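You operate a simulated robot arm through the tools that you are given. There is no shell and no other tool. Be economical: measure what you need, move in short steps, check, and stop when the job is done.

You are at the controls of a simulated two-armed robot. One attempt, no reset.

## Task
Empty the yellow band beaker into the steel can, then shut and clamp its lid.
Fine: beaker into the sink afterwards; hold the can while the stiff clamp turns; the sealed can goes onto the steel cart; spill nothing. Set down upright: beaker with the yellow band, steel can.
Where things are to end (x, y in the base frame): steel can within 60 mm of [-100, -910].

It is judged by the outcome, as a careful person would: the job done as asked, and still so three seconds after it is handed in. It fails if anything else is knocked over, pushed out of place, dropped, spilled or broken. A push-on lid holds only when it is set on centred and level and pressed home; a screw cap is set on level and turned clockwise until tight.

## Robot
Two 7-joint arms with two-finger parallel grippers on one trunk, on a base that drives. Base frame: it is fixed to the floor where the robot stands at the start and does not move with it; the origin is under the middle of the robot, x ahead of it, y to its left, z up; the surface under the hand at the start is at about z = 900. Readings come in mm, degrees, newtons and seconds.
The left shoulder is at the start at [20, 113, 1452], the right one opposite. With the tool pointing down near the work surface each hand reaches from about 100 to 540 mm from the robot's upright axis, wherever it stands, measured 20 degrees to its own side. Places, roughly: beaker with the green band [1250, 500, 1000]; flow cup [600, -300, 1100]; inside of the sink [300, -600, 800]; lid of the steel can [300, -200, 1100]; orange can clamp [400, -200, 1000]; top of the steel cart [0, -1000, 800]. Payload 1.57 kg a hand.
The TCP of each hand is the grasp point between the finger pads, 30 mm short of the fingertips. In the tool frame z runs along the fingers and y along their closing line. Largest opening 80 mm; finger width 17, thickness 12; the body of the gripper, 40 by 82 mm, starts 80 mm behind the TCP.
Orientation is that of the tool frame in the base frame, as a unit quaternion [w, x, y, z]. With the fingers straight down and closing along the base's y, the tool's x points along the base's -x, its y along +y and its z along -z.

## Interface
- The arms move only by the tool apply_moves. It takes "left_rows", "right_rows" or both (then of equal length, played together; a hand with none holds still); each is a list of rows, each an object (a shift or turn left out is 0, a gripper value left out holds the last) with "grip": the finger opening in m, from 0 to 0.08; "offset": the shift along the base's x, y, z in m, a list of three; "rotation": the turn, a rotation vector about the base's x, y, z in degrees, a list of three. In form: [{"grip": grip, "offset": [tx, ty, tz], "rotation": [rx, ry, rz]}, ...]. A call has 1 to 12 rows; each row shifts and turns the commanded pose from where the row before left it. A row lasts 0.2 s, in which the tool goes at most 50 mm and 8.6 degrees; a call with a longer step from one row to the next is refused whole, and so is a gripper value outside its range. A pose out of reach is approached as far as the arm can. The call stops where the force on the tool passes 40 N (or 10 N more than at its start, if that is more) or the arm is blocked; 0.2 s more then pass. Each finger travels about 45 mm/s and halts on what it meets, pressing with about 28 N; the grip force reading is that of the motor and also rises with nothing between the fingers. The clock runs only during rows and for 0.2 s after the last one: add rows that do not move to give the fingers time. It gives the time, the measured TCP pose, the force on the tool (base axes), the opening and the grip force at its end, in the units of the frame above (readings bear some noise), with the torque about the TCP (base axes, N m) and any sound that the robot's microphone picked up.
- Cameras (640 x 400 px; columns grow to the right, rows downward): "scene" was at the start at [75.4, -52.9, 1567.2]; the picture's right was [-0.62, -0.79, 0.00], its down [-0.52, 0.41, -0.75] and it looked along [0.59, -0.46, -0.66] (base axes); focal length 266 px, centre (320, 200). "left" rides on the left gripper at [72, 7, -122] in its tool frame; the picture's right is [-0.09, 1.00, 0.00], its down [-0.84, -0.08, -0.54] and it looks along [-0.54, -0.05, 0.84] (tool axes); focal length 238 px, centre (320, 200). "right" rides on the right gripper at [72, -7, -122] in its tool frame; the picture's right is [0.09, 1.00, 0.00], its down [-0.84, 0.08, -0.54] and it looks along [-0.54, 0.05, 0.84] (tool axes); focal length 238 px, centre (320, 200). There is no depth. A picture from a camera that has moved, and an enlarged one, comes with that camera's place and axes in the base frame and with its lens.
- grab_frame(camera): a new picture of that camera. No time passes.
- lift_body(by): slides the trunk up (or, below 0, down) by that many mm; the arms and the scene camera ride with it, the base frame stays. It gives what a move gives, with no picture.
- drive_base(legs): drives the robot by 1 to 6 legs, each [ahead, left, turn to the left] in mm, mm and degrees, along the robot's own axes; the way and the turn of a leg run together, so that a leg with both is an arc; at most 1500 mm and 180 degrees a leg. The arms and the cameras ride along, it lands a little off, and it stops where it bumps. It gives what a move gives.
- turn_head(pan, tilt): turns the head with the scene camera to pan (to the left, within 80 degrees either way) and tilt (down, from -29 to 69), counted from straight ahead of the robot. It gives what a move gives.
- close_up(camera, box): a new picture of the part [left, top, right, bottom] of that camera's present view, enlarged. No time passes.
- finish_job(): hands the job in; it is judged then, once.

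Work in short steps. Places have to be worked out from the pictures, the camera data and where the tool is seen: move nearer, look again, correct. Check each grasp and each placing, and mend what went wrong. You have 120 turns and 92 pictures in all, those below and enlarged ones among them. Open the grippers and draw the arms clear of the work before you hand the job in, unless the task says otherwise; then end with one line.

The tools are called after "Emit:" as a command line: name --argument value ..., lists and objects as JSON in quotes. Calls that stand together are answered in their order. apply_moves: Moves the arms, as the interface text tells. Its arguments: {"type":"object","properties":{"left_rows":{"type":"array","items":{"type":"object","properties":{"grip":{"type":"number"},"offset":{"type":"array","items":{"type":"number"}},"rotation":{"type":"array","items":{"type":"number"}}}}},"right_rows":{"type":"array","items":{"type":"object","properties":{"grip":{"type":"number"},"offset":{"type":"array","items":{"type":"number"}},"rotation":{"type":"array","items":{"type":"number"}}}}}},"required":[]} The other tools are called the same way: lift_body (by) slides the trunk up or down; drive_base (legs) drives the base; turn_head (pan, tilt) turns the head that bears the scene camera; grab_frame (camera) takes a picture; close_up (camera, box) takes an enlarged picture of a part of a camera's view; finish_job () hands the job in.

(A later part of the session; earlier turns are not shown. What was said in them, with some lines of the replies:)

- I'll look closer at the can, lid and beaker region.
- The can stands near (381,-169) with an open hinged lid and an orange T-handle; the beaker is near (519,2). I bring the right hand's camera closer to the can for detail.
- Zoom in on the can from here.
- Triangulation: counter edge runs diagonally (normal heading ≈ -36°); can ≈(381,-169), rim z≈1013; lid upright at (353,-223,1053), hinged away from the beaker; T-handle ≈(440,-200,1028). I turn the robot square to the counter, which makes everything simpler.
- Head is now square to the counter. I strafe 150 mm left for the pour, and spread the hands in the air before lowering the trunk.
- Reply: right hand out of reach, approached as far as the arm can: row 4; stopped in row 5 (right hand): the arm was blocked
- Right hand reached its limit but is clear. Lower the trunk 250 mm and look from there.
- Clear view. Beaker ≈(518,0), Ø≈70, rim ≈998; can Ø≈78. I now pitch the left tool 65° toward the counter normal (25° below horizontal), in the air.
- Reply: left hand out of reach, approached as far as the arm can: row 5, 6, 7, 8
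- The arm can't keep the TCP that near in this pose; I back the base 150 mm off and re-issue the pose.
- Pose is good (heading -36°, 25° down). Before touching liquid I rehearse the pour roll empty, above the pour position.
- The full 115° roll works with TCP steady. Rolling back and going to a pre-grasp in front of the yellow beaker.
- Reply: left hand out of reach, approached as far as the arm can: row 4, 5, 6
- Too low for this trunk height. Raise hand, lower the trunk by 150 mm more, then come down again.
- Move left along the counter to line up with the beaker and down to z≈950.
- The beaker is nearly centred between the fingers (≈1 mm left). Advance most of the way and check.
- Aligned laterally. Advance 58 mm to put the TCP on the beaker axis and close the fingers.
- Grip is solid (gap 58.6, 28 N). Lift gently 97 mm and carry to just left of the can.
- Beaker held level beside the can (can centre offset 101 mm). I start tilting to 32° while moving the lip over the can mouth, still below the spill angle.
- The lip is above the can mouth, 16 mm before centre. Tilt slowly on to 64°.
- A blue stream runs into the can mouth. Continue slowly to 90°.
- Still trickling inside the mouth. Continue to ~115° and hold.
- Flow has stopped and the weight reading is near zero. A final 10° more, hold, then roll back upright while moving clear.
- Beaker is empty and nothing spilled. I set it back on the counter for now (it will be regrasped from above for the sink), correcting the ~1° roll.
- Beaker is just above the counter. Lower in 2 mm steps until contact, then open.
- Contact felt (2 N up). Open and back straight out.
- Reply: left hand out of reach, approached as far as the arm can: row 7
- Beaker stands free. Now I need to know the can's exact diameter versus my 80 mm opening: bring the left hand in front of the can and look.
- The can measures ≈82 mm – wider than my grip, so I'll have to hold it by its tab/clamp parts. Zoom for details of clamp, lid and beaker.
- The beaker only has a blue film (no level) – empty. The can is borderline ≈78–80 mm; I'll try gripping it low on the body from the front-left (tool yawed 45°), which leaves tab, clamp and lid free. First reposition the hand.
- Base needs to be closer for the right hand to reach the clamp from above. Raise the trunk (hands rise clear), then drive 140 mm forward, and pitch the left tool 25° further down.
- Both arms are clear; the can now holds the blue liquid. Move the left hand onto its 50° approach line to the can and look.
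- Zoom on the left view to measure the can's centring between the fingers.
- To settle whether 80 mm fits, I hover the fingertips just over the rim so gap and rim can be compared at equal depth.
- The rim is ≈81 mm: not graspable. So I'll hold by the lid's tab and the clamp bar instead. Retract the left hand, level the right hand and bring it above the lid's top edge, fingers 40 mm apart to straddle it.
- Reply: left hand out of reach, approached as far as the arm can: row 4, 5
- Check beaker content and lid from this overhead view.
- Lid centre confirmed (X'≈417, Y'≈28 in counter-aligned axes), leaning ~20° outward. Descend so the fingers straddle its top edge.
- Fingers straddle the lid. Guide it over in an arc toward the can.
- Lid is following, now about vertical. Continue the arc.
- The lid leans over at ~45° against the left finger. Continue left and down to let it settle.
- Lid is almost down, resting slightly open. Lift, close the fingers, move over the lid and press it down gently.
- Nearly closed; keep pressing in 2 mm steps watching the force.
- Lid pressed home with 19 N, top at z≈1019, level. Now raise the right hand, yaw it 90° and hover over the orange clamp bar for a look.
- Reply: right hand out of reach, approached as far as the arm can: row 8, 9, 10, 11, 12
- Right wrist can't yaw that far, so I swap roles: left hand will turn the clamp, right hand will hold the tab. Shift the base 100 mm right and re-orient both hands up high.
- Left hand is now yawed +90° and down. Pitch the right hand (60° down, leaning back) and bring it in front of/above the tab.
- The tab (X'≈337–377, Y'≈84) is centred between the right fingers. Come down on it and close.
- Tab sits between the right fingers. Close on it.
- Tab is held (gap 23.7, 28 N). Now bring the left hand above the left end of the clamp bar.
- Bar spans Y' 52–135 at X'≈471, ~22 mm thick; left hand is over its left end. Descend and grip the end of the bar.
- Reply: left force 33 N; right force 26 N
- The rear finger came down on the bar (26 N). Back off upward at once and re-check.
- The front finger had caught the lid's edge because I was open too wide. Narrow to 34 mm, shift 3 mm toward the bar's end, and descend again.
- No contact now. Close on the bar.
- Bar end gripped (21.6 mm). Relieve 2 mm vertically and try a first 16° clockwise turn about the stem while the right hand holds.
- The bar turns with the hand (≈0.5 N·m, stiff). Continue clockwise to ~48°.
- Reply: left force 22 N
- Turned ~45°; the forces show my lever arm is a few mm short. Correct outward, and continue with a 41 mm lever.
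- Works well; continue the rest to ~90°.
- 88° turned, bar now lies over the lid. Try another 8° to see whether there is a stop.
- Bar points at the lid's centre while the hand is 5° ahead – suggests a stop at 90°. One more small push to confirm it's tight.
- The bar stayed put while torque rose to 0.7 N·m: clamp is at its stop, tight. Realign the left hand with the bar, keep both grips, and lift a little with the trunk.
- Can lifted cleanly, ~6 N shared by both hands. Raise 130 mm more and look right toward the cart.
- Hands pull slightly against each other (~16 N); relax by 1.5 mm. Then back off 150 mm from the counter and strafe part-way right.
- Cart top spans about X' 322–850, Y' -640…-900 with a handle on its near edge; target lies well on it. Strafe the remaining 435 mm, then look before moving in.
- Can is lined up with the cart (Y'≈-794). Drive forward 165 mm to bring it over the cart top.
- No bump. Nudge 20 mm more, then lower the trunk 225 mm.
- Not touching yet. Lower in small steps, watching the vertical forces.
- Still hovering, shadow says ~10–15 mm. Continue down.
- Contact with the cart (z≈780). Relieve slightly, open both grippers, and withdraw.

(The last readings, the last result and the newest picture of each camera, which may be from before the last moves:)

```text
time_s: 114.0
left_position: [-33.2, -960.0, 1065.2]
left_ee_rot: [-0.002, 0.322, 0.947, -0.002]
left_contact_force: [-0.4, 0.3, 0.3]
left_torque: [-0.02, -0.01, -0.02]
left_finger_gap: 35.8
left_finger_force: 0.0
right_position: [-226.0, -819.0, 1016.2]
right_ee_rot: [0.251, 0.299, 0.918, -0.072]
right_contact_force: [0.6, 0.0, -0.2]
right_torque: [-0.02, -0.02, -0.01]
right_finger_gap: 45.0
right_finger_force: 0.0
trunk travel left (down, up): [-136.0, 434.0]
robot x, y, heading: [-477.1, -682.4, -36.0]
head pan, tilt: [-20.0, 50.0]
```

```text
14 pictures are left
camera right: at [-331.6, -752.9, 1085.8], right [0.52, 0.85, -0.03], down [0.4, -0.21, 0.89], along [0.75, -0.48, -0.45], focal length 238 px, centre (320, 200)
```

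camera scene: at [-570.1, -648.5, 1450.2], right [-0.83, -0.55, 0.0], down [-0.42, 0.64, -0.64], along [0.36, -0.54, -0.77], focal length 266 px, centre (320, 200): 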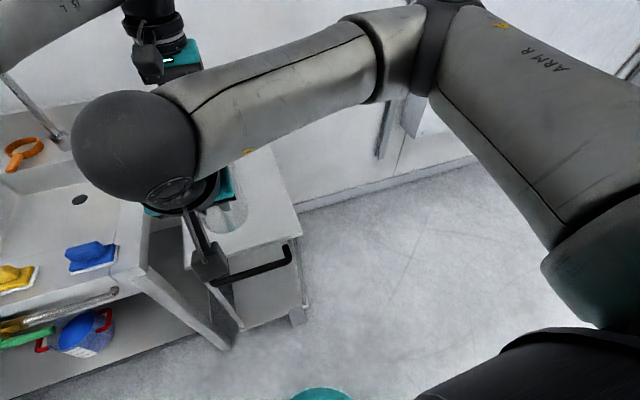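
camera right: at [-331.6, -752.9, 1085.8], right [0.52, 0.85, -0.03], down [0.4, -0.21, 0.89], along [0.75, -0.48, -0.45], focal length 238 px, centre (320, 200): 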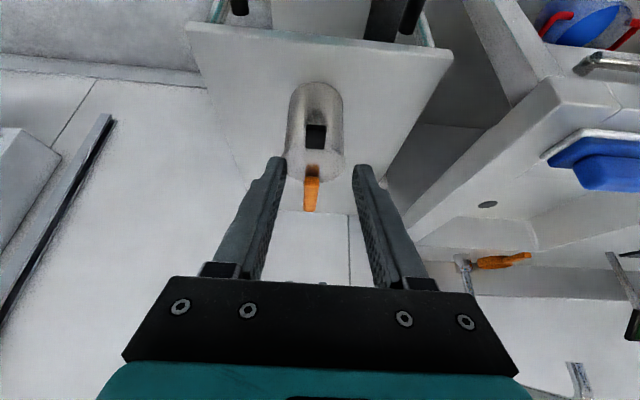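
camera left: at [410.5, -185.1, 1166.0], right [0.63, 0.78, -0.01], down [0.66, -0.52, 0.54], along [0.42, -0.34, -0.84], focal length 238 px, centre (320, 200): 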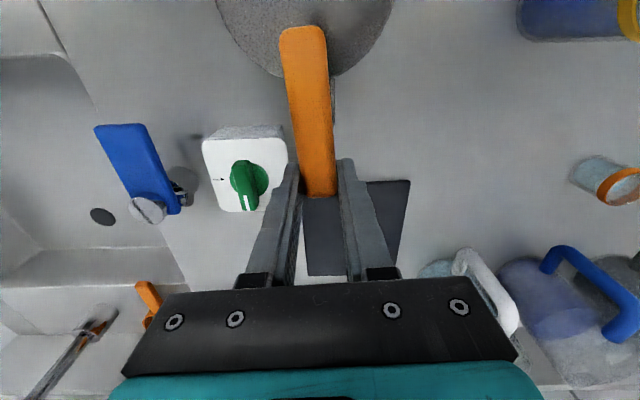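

Can stands upright, lid clamped, on the cart. Now the beaker: raise the trunk, drive back to the beaker (back, left, forward).

Emit:
lift_body --by 220

Emit:
drive_base --legs '[[-150, 0, 0], [0, 1012, 0], [73, 0, 0]]'

Emit:
turn_head --pan 10 --tilt 45

Emit:
grab_frame --camera "scene"

```text
time_s: 116.4
left_position: [-32.4, -960.5, 1283.3]
left_ee_rot: [-0.004, 0.322, 0.947, -0.001]
left_contact_force: [-0.4, -0.5, 0.1]
left_torque: [-0.01, 0.03, -0.01]
left_finger_gap: 36.0
left_finger_force: 0.1
right_position: [-225.3, -819.0, 1235.5]
right_ee_rot: [0.252, 0.299, 0.917, -0.073]
right_contact_force: [0.3, 0.3, 0.9]
right_torque: [0.0, 0.01, 0.01]
right_finger_gap: 45.0
right_finger_force: 0.1
trunk travel left (down, up): [-356.0, 214.0]
robot x, y, heading: [-479.0, -685.8, -36.2]
head pan, tilt: [-20.0, 50.0]
```

```text
time_s: 123.2
left_position: [508.5, -89.9, 1283.5]
left_ee_rot: [-0.004, 0.32, 0.947, -0.002]
left_contact_force: [0.2, 0.1, 0.5]
left_torque: [0.01, 0.03, 0.01]
left_finger_gap: 36.0
left_finger_force: 0.1
right_position: [314.0, 50.7, 1236.5]
right_ee_rot: [0.252, 0.298, 0.918, -0.072]
right_contact_force: [0.4, -0.8, -0.1]
right_torque: [0.0, 0.02, 0.01]
right_finger_gap: 45.0
right_finger_force: 0.1
trunk travel left (down, up): [-356.0, 214.0]
robot x, y, heading: [62.1, 186.7, -36.2]
head pan, tilt: [-20.0, 50.0]
```

```text
time_s: 124.2
left_position: [507.4, -88.7, 1283.9]
left_ee_rot: [-0.003, 0.321, 0.947, -0.002]
left_contact_force: [-0.1, -0.2, -0.3]
left_torque: [0.0, 0.0, 0.01]
left_finger_gap: 35.6
left_finger_force: 0.1
right_position: [314.0, 51.2, 1235.5]
right_ee_rot: [0.251, 0.298, 0.918, -0.072]
right_contact_force: [0.3, 0.0, -0.4]
right_torque: [0.04, 0.0, 0.01]
right_finger_gap: 45.1
right_finger_force: 0.1
trunk travel left (down, up): [-356.0, 214.0]
robot x, y, heading: [62.1, 188.0, -36.0]
head pan, tilt: [10.0, 45.0]
```

```text
13 pictures are left
camera scene: at [143.9, 143.3, 1413.1], right [-0.44, -0.9, 0.0], down [-0.64, 0.31, -0.71], along [0.64, -0.31, -0.71], focal length 266 px, centre (320, 200)
```

scene: 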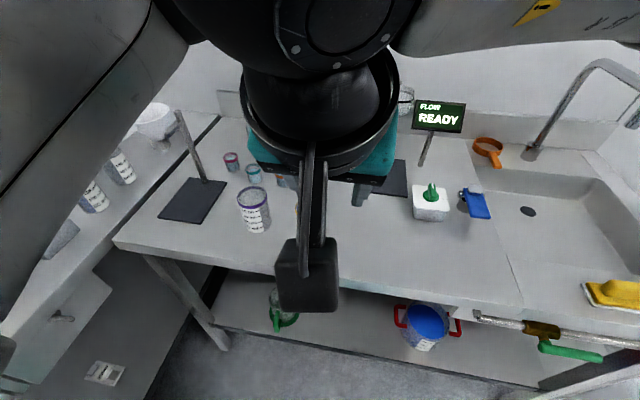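

The right hand blocks the view; move it aside to the right, and move the left hand above the beaker.

Emit:
apply_moves --right_rows '[{"offset": [-0.0245, -0.0337, 0]}, {"offset": [-0.0245, -0.0337, 0]}, {"offset": [-0.0245, -0.0337, 0]}, {"offset": [-0.0245, -0.0337, 0]}, {"offset": [-0.0245, -0.0337, 0]}, {"offset": [-0.0245, -0.0337, 0]}]' --left_rows '[{"grip": 0.08, "offset": [-0.0025, 0.0272, -0.035]}, {"offset": [-0.0025, 0.0272, -0.035]}, {"offset": [-0.0025, 0.0272, -0.035]}, {"offset": [0, 0, -0.035]}, {"offset": [0, 0, 0]}, {"offset": [0, 0, 0]}]'

Emit:
grab_frame --camera "left"

```text
time_s: 125.6
left_position: [501.3, -7.7, 1147.0]
left_ee_rot: [-0.004, 0.321, 0.947, -0.002]
left_contact_force: [0.7, 0.3, 0.0]
left_torque: [0.04, -0.03, 0.05]
left_finger_gap: 80.2
left_finger_force: 0.1
right_position: [193.7, -159.8, 1257.2]
right_ee_rot: [0.251, 0.297, 0.919, -0.071]
right_contact_force: [0.7, 0.5, -0.4]
right_torque: [-0.03, -0.03, -0.01]
right_finger_gap: 45.2
right_finger_force: 0.0
right hand out of reach, approached as far as the arm can: row 3, 4, 5
trunk travel left (down, up): [-356.0, 214.0]
robot x, y, heading: [67.5, 186.2, -35.9]
head pan, tilt: [10.0, 45.0]
```

```text
12 pictures are left
camera left: at [448.5, 42.1, 1269.0], right [0.68, 0.73, -0.01], down [0.62, -0.57, 0.54], along [0.39, -0.37, -0.84], focal length 238 px, centre (320, 200)
```

left: 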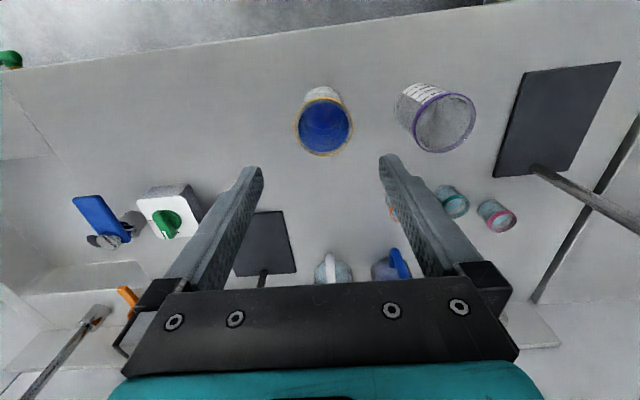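

Beaker is nearly centred (≈3 mm). Correct and descend most of the way.

Emit:
apply_moves --left_rows '[{"offset": [0.0012, 0.0014, -0.035]}, {"offset": [0.0012, 0.0014, -0.035]}, {"offset": [0, 0, -0.035]}]'

Emit:
grab_frame --camera "left"

```text
time_s: 126.4
left_position: [503.3, -5.1, 1038.4]
left_ee_rot: [-0.002, 0.321, 0.947, -0.002]
left_contact_force: [-0.6, -0.4, -0.1]
left_torque: [0.0, 0.02, 0.02]
left_finger_gap: 80.2
left_finger_force: 0.1
right_position: [194.0, -159.9, 1257.3]
right_ee_rot: [0.251, 0.298, 0.918, -0.072]
right_contact_force: [-0.2, 0.8, 0.3]
right_torque: [-0.02, 0.02, -0.02]
right_finger_gap: 45.0
right_finger_force: 0.2
trunk travel left (down, up): [-356.0, 214.0]
robot x, y, heading: [62.2, 184.9, -35.9]
head pan, tilt: [10.0, 45.0]
```

```text
11 pictures are left
camera left: at [451.1, 43.7, 1160.7], right [0.68, 0.73, -0.01], down [0.62, -0.57, 0.54], along [0.39, -0.37, -0.84], focal length 238 px, centre (320, 200)
```

left: 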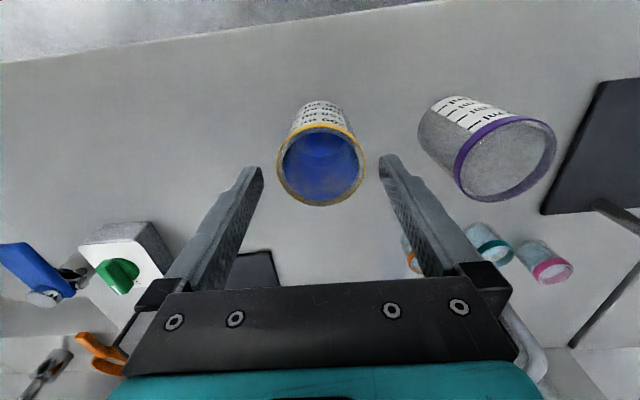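

Well centred, and the beaker is visibly empty. Descend 75 mm and grip.

Emit:
apply_moves --left_rows '[{"offset": [0, 0, -0.03]}, {"offset": [0, 0, -0.03]}, {"offset": [0, 0, -0.015]}, {"grip": 0.05}, {"grip": 0.05}, {"grip": 0.05}, {"offset": [0, 0, 0.02]}, {"offset": [0, 0, 0.04]}, {"offset": [0, 0, 0.04]}, {"offset": [0, 0, 0.04]}]'

Emit:
grab_frame --camera "left"

```text
time_s: 128.6
left_position: [503.8, -7.0, 1103.3]
left_ee_rot: [-0.003, 0.321, 0.947, -0.002]
left_contact_force: [-0.3, 0.2, -0.8]
left_torque: [0.01, 0.0, -0.05]
left_finger_gap: 58.4
left_finger_force: 28.3
right_position: [196.0, -158.8, 1257.4]
right_ee_rot: [0.252, 0.298, 0.918, -0.072]
right_contact_force: [0.4, -1.1, -0.8]
right_torque: [0.01, 0.0, -0.02]
right_finger_gap: 44.7
right_finger_force: 0.1
trunk travel left (down, up): [-356.0, 214.0]
robot x, y, heading: [67.3, 185.1, -36.1]
head pan, tilt: [10.0, 45.0]
```

```text
10 pictures are left
camera left: at [451.9, 43.3, 1226.2], right [0.68, 0.73, -0.01], down [0.62, -0.57, 0.54], along [0.39, -0.37, -0.84], focal length 238 px, centre (320, 200)
```

left: 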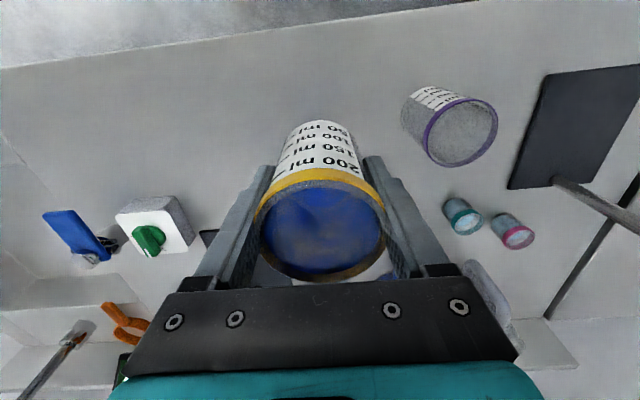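

Beaker lifted and held. Strafe right to the sink, staying in front of the faucet, then forward a little.

Emit:
drive_base --legs '[[0, -536, 0], [40, 0, 0]]'

Emit:
turn_head --pan 0 --tilt 50

Emit:
grab_frame --camera "scene"

Emit:
grab_frame --camera "left"

```text
time_s: 132.1
left_position: [229.5, -454.8, 1102.2]
left_ee_rot: [-0.003, 0.319, 0.948, -0.002]
left_contact_force: [0.7, 0.3, -0.6]
left_torque: [0.03, 0.05, 0.03]
left_finger_gap: 58.5
left_finger_force: 28.3
right_position: [-78.5, -607.2, 1256.0]
right_ee_rot: [0.252, 0.297, 0.918, -0.072]
right_contact_force: [0.4, 0.2, -0.3]
right_torque: [0.02, 0.02, 0.0]
right_finger_gap: 45.2
right_finger_force: 0.1
trunk travel left (down, up): [-356.0, 214.0]
robot x, y, heading: [-212.5, -262.5, -36.0]
head pan, tilt: [10.0, 45.0]
```

```text
time_s: 132.8
left_position: [229.0, -454.1, 1103.2]
left_ee_rot: [-0.003, 0.319, 0.948, -0.002]
left_contact_force: [0.6, 0.7, -0.5]
left_torque: [0.02, -0.03, -0.03]
left_finger_gap: 58.5
left_finger_force: 28.4
right_position: [-79.2, -607.0, 1257.4]
right_ee_rot: [0.252, 0.296, 0.919, -0.071]
right_contact_force: [-1.0, 0.6, 0.7]
right_torque: [0.0, -0.03, -0.05]
right_finger_gap: 45.1
right_finger_force: 0.0
trunk travel left (down, up): [-356.0, 214.0]
robot x, y, heading: [-212.3, -262.2, -35.9]
head pan, tilt: [0.0, 50.0]
```

```text
9 pictures are left
camera scene: at [-142.5, -314.9, 1406.2], right [-0.58, -0.81, 0.0], down [-0.62, 0.45, -0.64], along [0.52, -0.38, -0.77], focal length 266 px, centre (320, 200)
```

scene: 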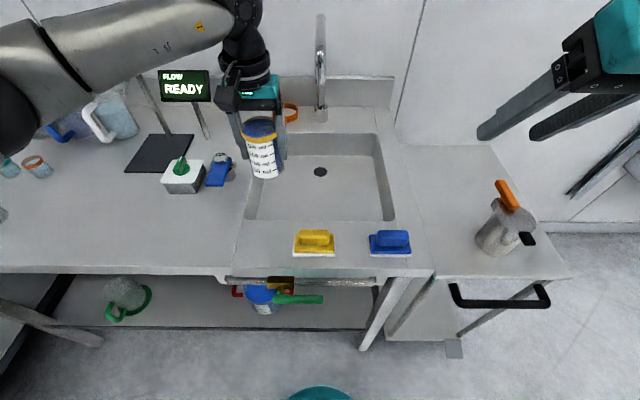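

```text
8 pictures are left
camera left: at [176.8, -404.4, 1225.4], right [0.68, 0.74, -0.01], down [0.62, -0.57, 0.54], along [0.39, -0.37, -0.84], focal length 238 px, centre (320, 200)
```

left: 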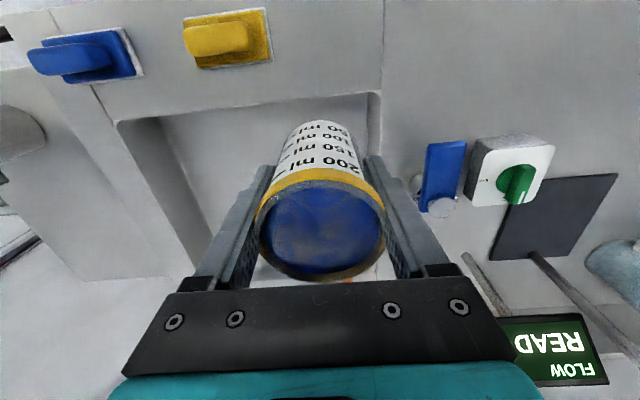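

Clear view: the can stands sealed on the cart; sink basin is X' 434+, Y' -168…-514. Shift the beaker well into the basin area and lower it.

Emit:
apply_moves --left_rows '[{"offset": [0.0159, -0.019, 0]}, {"offset": [0.0159, -0.019, 0]}, {"offset": [0, 0, -0.036]}, {"offset": [0, 0, -0.036]}, {"offset": [0, 0, -0.036]}, {"offset": [0, 0, -0.036]}, {"offset": [0, 0, -0.036]}, {"offset": [0, 0, -0.03]}]'

Emit:
grab_frame --camera "left"

```text
time_s: 134.6
left_position: [260.4, -491.2, 890.1]
left_ee_rot: [-0.002, 0.319, 0.948, -0.002]
left_contact_force: [-0.3, -0.4, -1.1]
left_torque: [0.0, -0.03, -0.02]
left_finger_gap: 58.5
left_finger_force: 27.5
right_position: [-79.5, -608.4, 1258.0]
right_ee_rot: [0.252, 0.296, 0.918, -0.072]
right_contact_force: [0.0, 0.3, -0.3]
right_torque: [0.0, -0.01, 0.01]
right_finger_gap: 44.8
right_finger_force: 0.0
trunk travel left (down, up): [-356.0, 214.0]
robot x, y, heading: [-210.0, -264.4, -35.9]
head pan, tilt: [0.0, 50.0]
```

```text
7 pictures are left
camera left: at [207.2, -442.2, 1012.6], right [0.68, 0.74, -0.01], down [0.62, -0.57, 0.54], along [0.39, -0.37, -0.84], focal length 238 px, centre (320, 200)
```

left: 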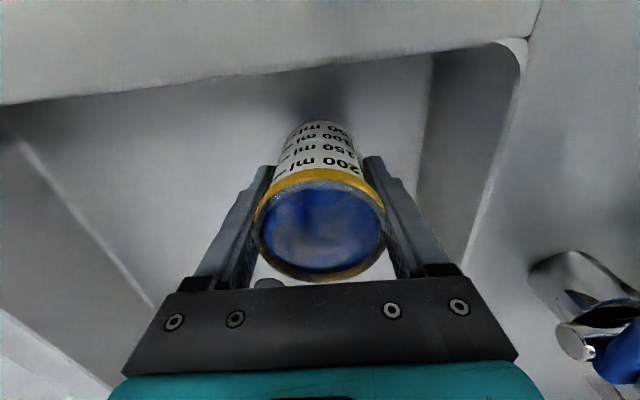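

Beaker is inside the basin, clear of the walls. Lower in small steps until contact.

Emit:
apply_moves --left_rows '[{"offset": [0, 0, -0.01]}, {"offset": [0, 0, -0.008]}, {"offset": [0, 0, -0.004]}]'

Emit:
apply_moves --left_rows '[{"offset": [0, 0, -0.003]}, {"offset": [0, 0, -0.002]}]'

```text
time_s: 135.4
left_position: [259.8, -492.1, 868.9]
left_ee_rot: [-0.003, 0.319, 0.948, -0.002]
left_contact_force: [0.3, 0.8, 0.2]
left_torque: [-0.01, 0.02, 0.02]
left_finger_gap: 58.6
left_finger_force: 28.5
right_position: [-78.8, -607.2, 1257.3]
right_ee_rot: [0.251, 0.297, 0.919, -0.071]
right_contact_force: [-0.9, -0.6, 0.0]
right_torque: [0.02, -0.01, -0.02]
right_finger_gap: 44.9
right_finger_force: 0.1
trunk travel left (down, up): [-356.0, 214.0]
robot x, y, heading: [-214.6, -263.0, -36.0]
head pan, tilt: [0.0, 50.0]
```

```text
time_s: 136.0
left_position: [260.7, -492.4, 867.7]
left_ee_rot: [-0.001, 0.32, 0.948, -0.002]
left_contact_force: [-2.1, 3.4, 17.8]
left_torque: [0.39, 0.0, 0.07]
left_finger_gap: 58.6
left_finger_force: 28.1
right_position: [-80.5, -606.8, 1257.9]
right_ee_rot: [0.253, 0.296, 0.918, -0.071]
right_contact_force: [-0.2, -0.3, -0.4]
right_torque: [-0.01, 0.01, -0.02]
right_finger_gap: 45.0
right_finger_force: 0.0
trunk travel left (down, up): [-356.0, 214.0]
robot x, y, heading: [-212.1, -263.0, -35.9]
head pan, tilt: [0.0, 50.0]
```

Contact with the sink floor. Relieve, open, and withdraw upward.

Emit:
apply_moves --left_rows '[{"offset": [0, 0, 0.003]}, {"grip": 0.08}, {"grip": 0.08}, {"grip": 0.08}, {"offset": [0, 0, 0.02]}, {"offset": [0, 0, 0.045]}, {"offset": [0, 0, 0.045]}, {"offset": [0, 0, 0.045]}, {"offset": [0, 0, 0.045]}, {"offset": [0, 0, 0.04]}]'

Emit:
drive_base --legs '[[-150, 0, 0]]'

Emit:
grab_frame --camera "scene"

```text
time_s: 138.2
left_position: [258.9, -492.4, 1111.6]
left_ee_rot: [-0.002, 0.318, 0.948, -0.001]
left_contact_force: [0.1, 0.4, -0.4]
left_torque: [-0.01, 0.03, 0.02]
left_finger_gap: 79.8
left_finger_force: 0.1
right_position: [-80.0, -606.8, 1257.2]
right_ee_rot: [0.251, 0.297, 0.918, -0.072]
right_contact_force: [-0.2, 0.0, 0.3]
right_torque: [-0.01, 0.02, 0.03]
right_finger_gap: 45.0
right_finger_force: 0.1
trunk travel left (down, up): [-356.0, 214.0]
robot x, y, heading: [-210.9, -261.9, -35.9]
head pan, tilt: [0.0, 50.0]
```

```text
time_s: 139.6
left_position: [138.3, -406.5, 1109.5]
left_ee_rot: [-0.002, 0.319, 0.948, -0.002]
left_contact_force: [0.0, 0.4, -0.6]
left_torque: [-0.01, 0.0, 0.0]
left_finger_gap: 80.0
left_finger_force: 0.1
right_position: [-200.1, -519.4, 1257.5]
right_ee_rot: [0.253, 0.296, 0.918, -0.072]
right_contact_force: [0.5, -0.5, -0.3]
right_torque: [-0.01, -0.02, -0.03]
right_finger_gap: 44.8
right_finger_force: 0.1
trunk travel left (down, up): [-356.0, 214.0]
robot x, y, heading: [-331.7, -177.1, -35.8]
head pan, tilt: [0.0, 50.0]
```

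```text
6 pictures are left
camera scene: at [-263.5, -227.9, 1406.3], right [-0.59, -0.81, 0.0], down [-0.62, 0.45, -0.64], along [0.52, -0.38, -0.77], focal length 266 px, centre (320, 200)
```

scene: 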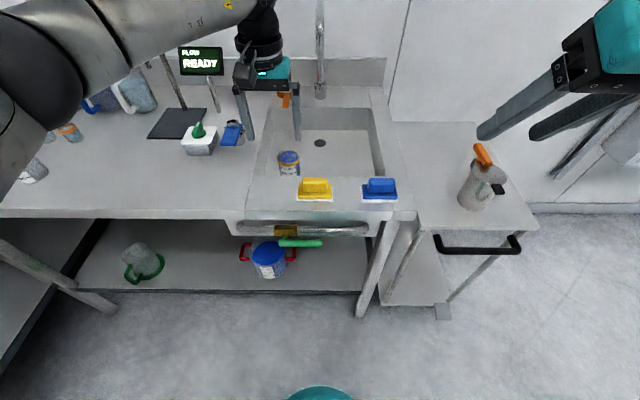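

Beaker stands in the sink. Final close check of the can.

Emit:
close_up --camera "scene" --box '[430, 130, 550, 240]'

Emit:
close_up --camera "scene" --box '[230, 90, 400, 210]'

```text
3.64 times, centred on (490, 185) of scene
camera zoom: at [-263.5, -227.9, 1406.3], right [-0.59, -0.81, 0.0], down [-0.62, 0.45, -0.64], along [0.52, -0.38, -0.77], focal length 969 px, centre (-298, 254)
```

zoom: 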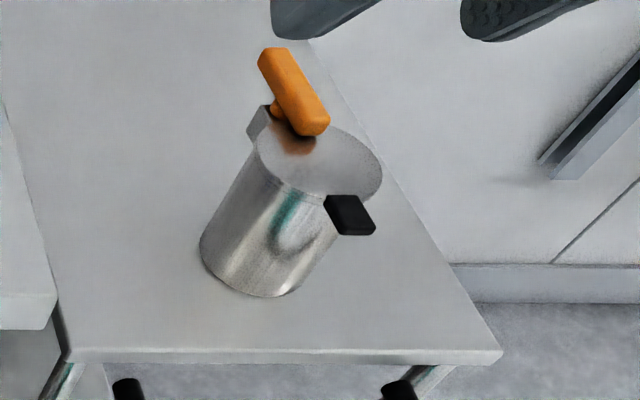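

```text
3.33 times, centred on (315, 150) of scene
camera zoom: at [-263.5, -227.9, 1406.3], right [-0.59, -0.81, 0.0], down [-0.62, 0.45, -0.64], along [0.52, -0.38, -0.77], focal length 888 px, centre (337, 367)
```

zoom: 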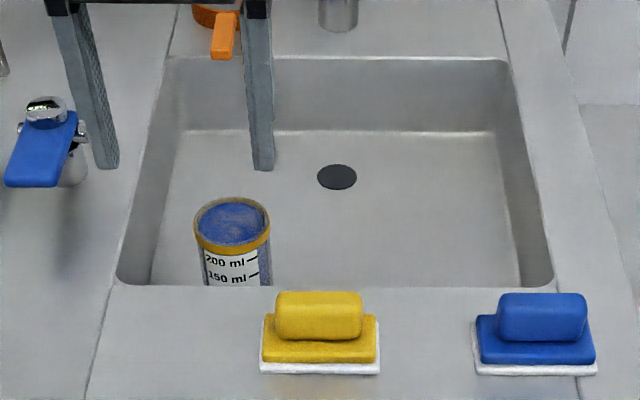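

The can is upright on the cart near (-108, -910) with the lid shut and the clamp bar across it, and the beaker is upright in the sink. Both hands are open and clear, so I hand in.

Emit:
finish_job

```text
The job is handed in.
```

I emptied the yellow-band beaker into the steel can without any spill I could see. The lid is shut and clamped to its stop, the can is upright on the cart about 15 mm from its target, and the beaker is upright in the sink.
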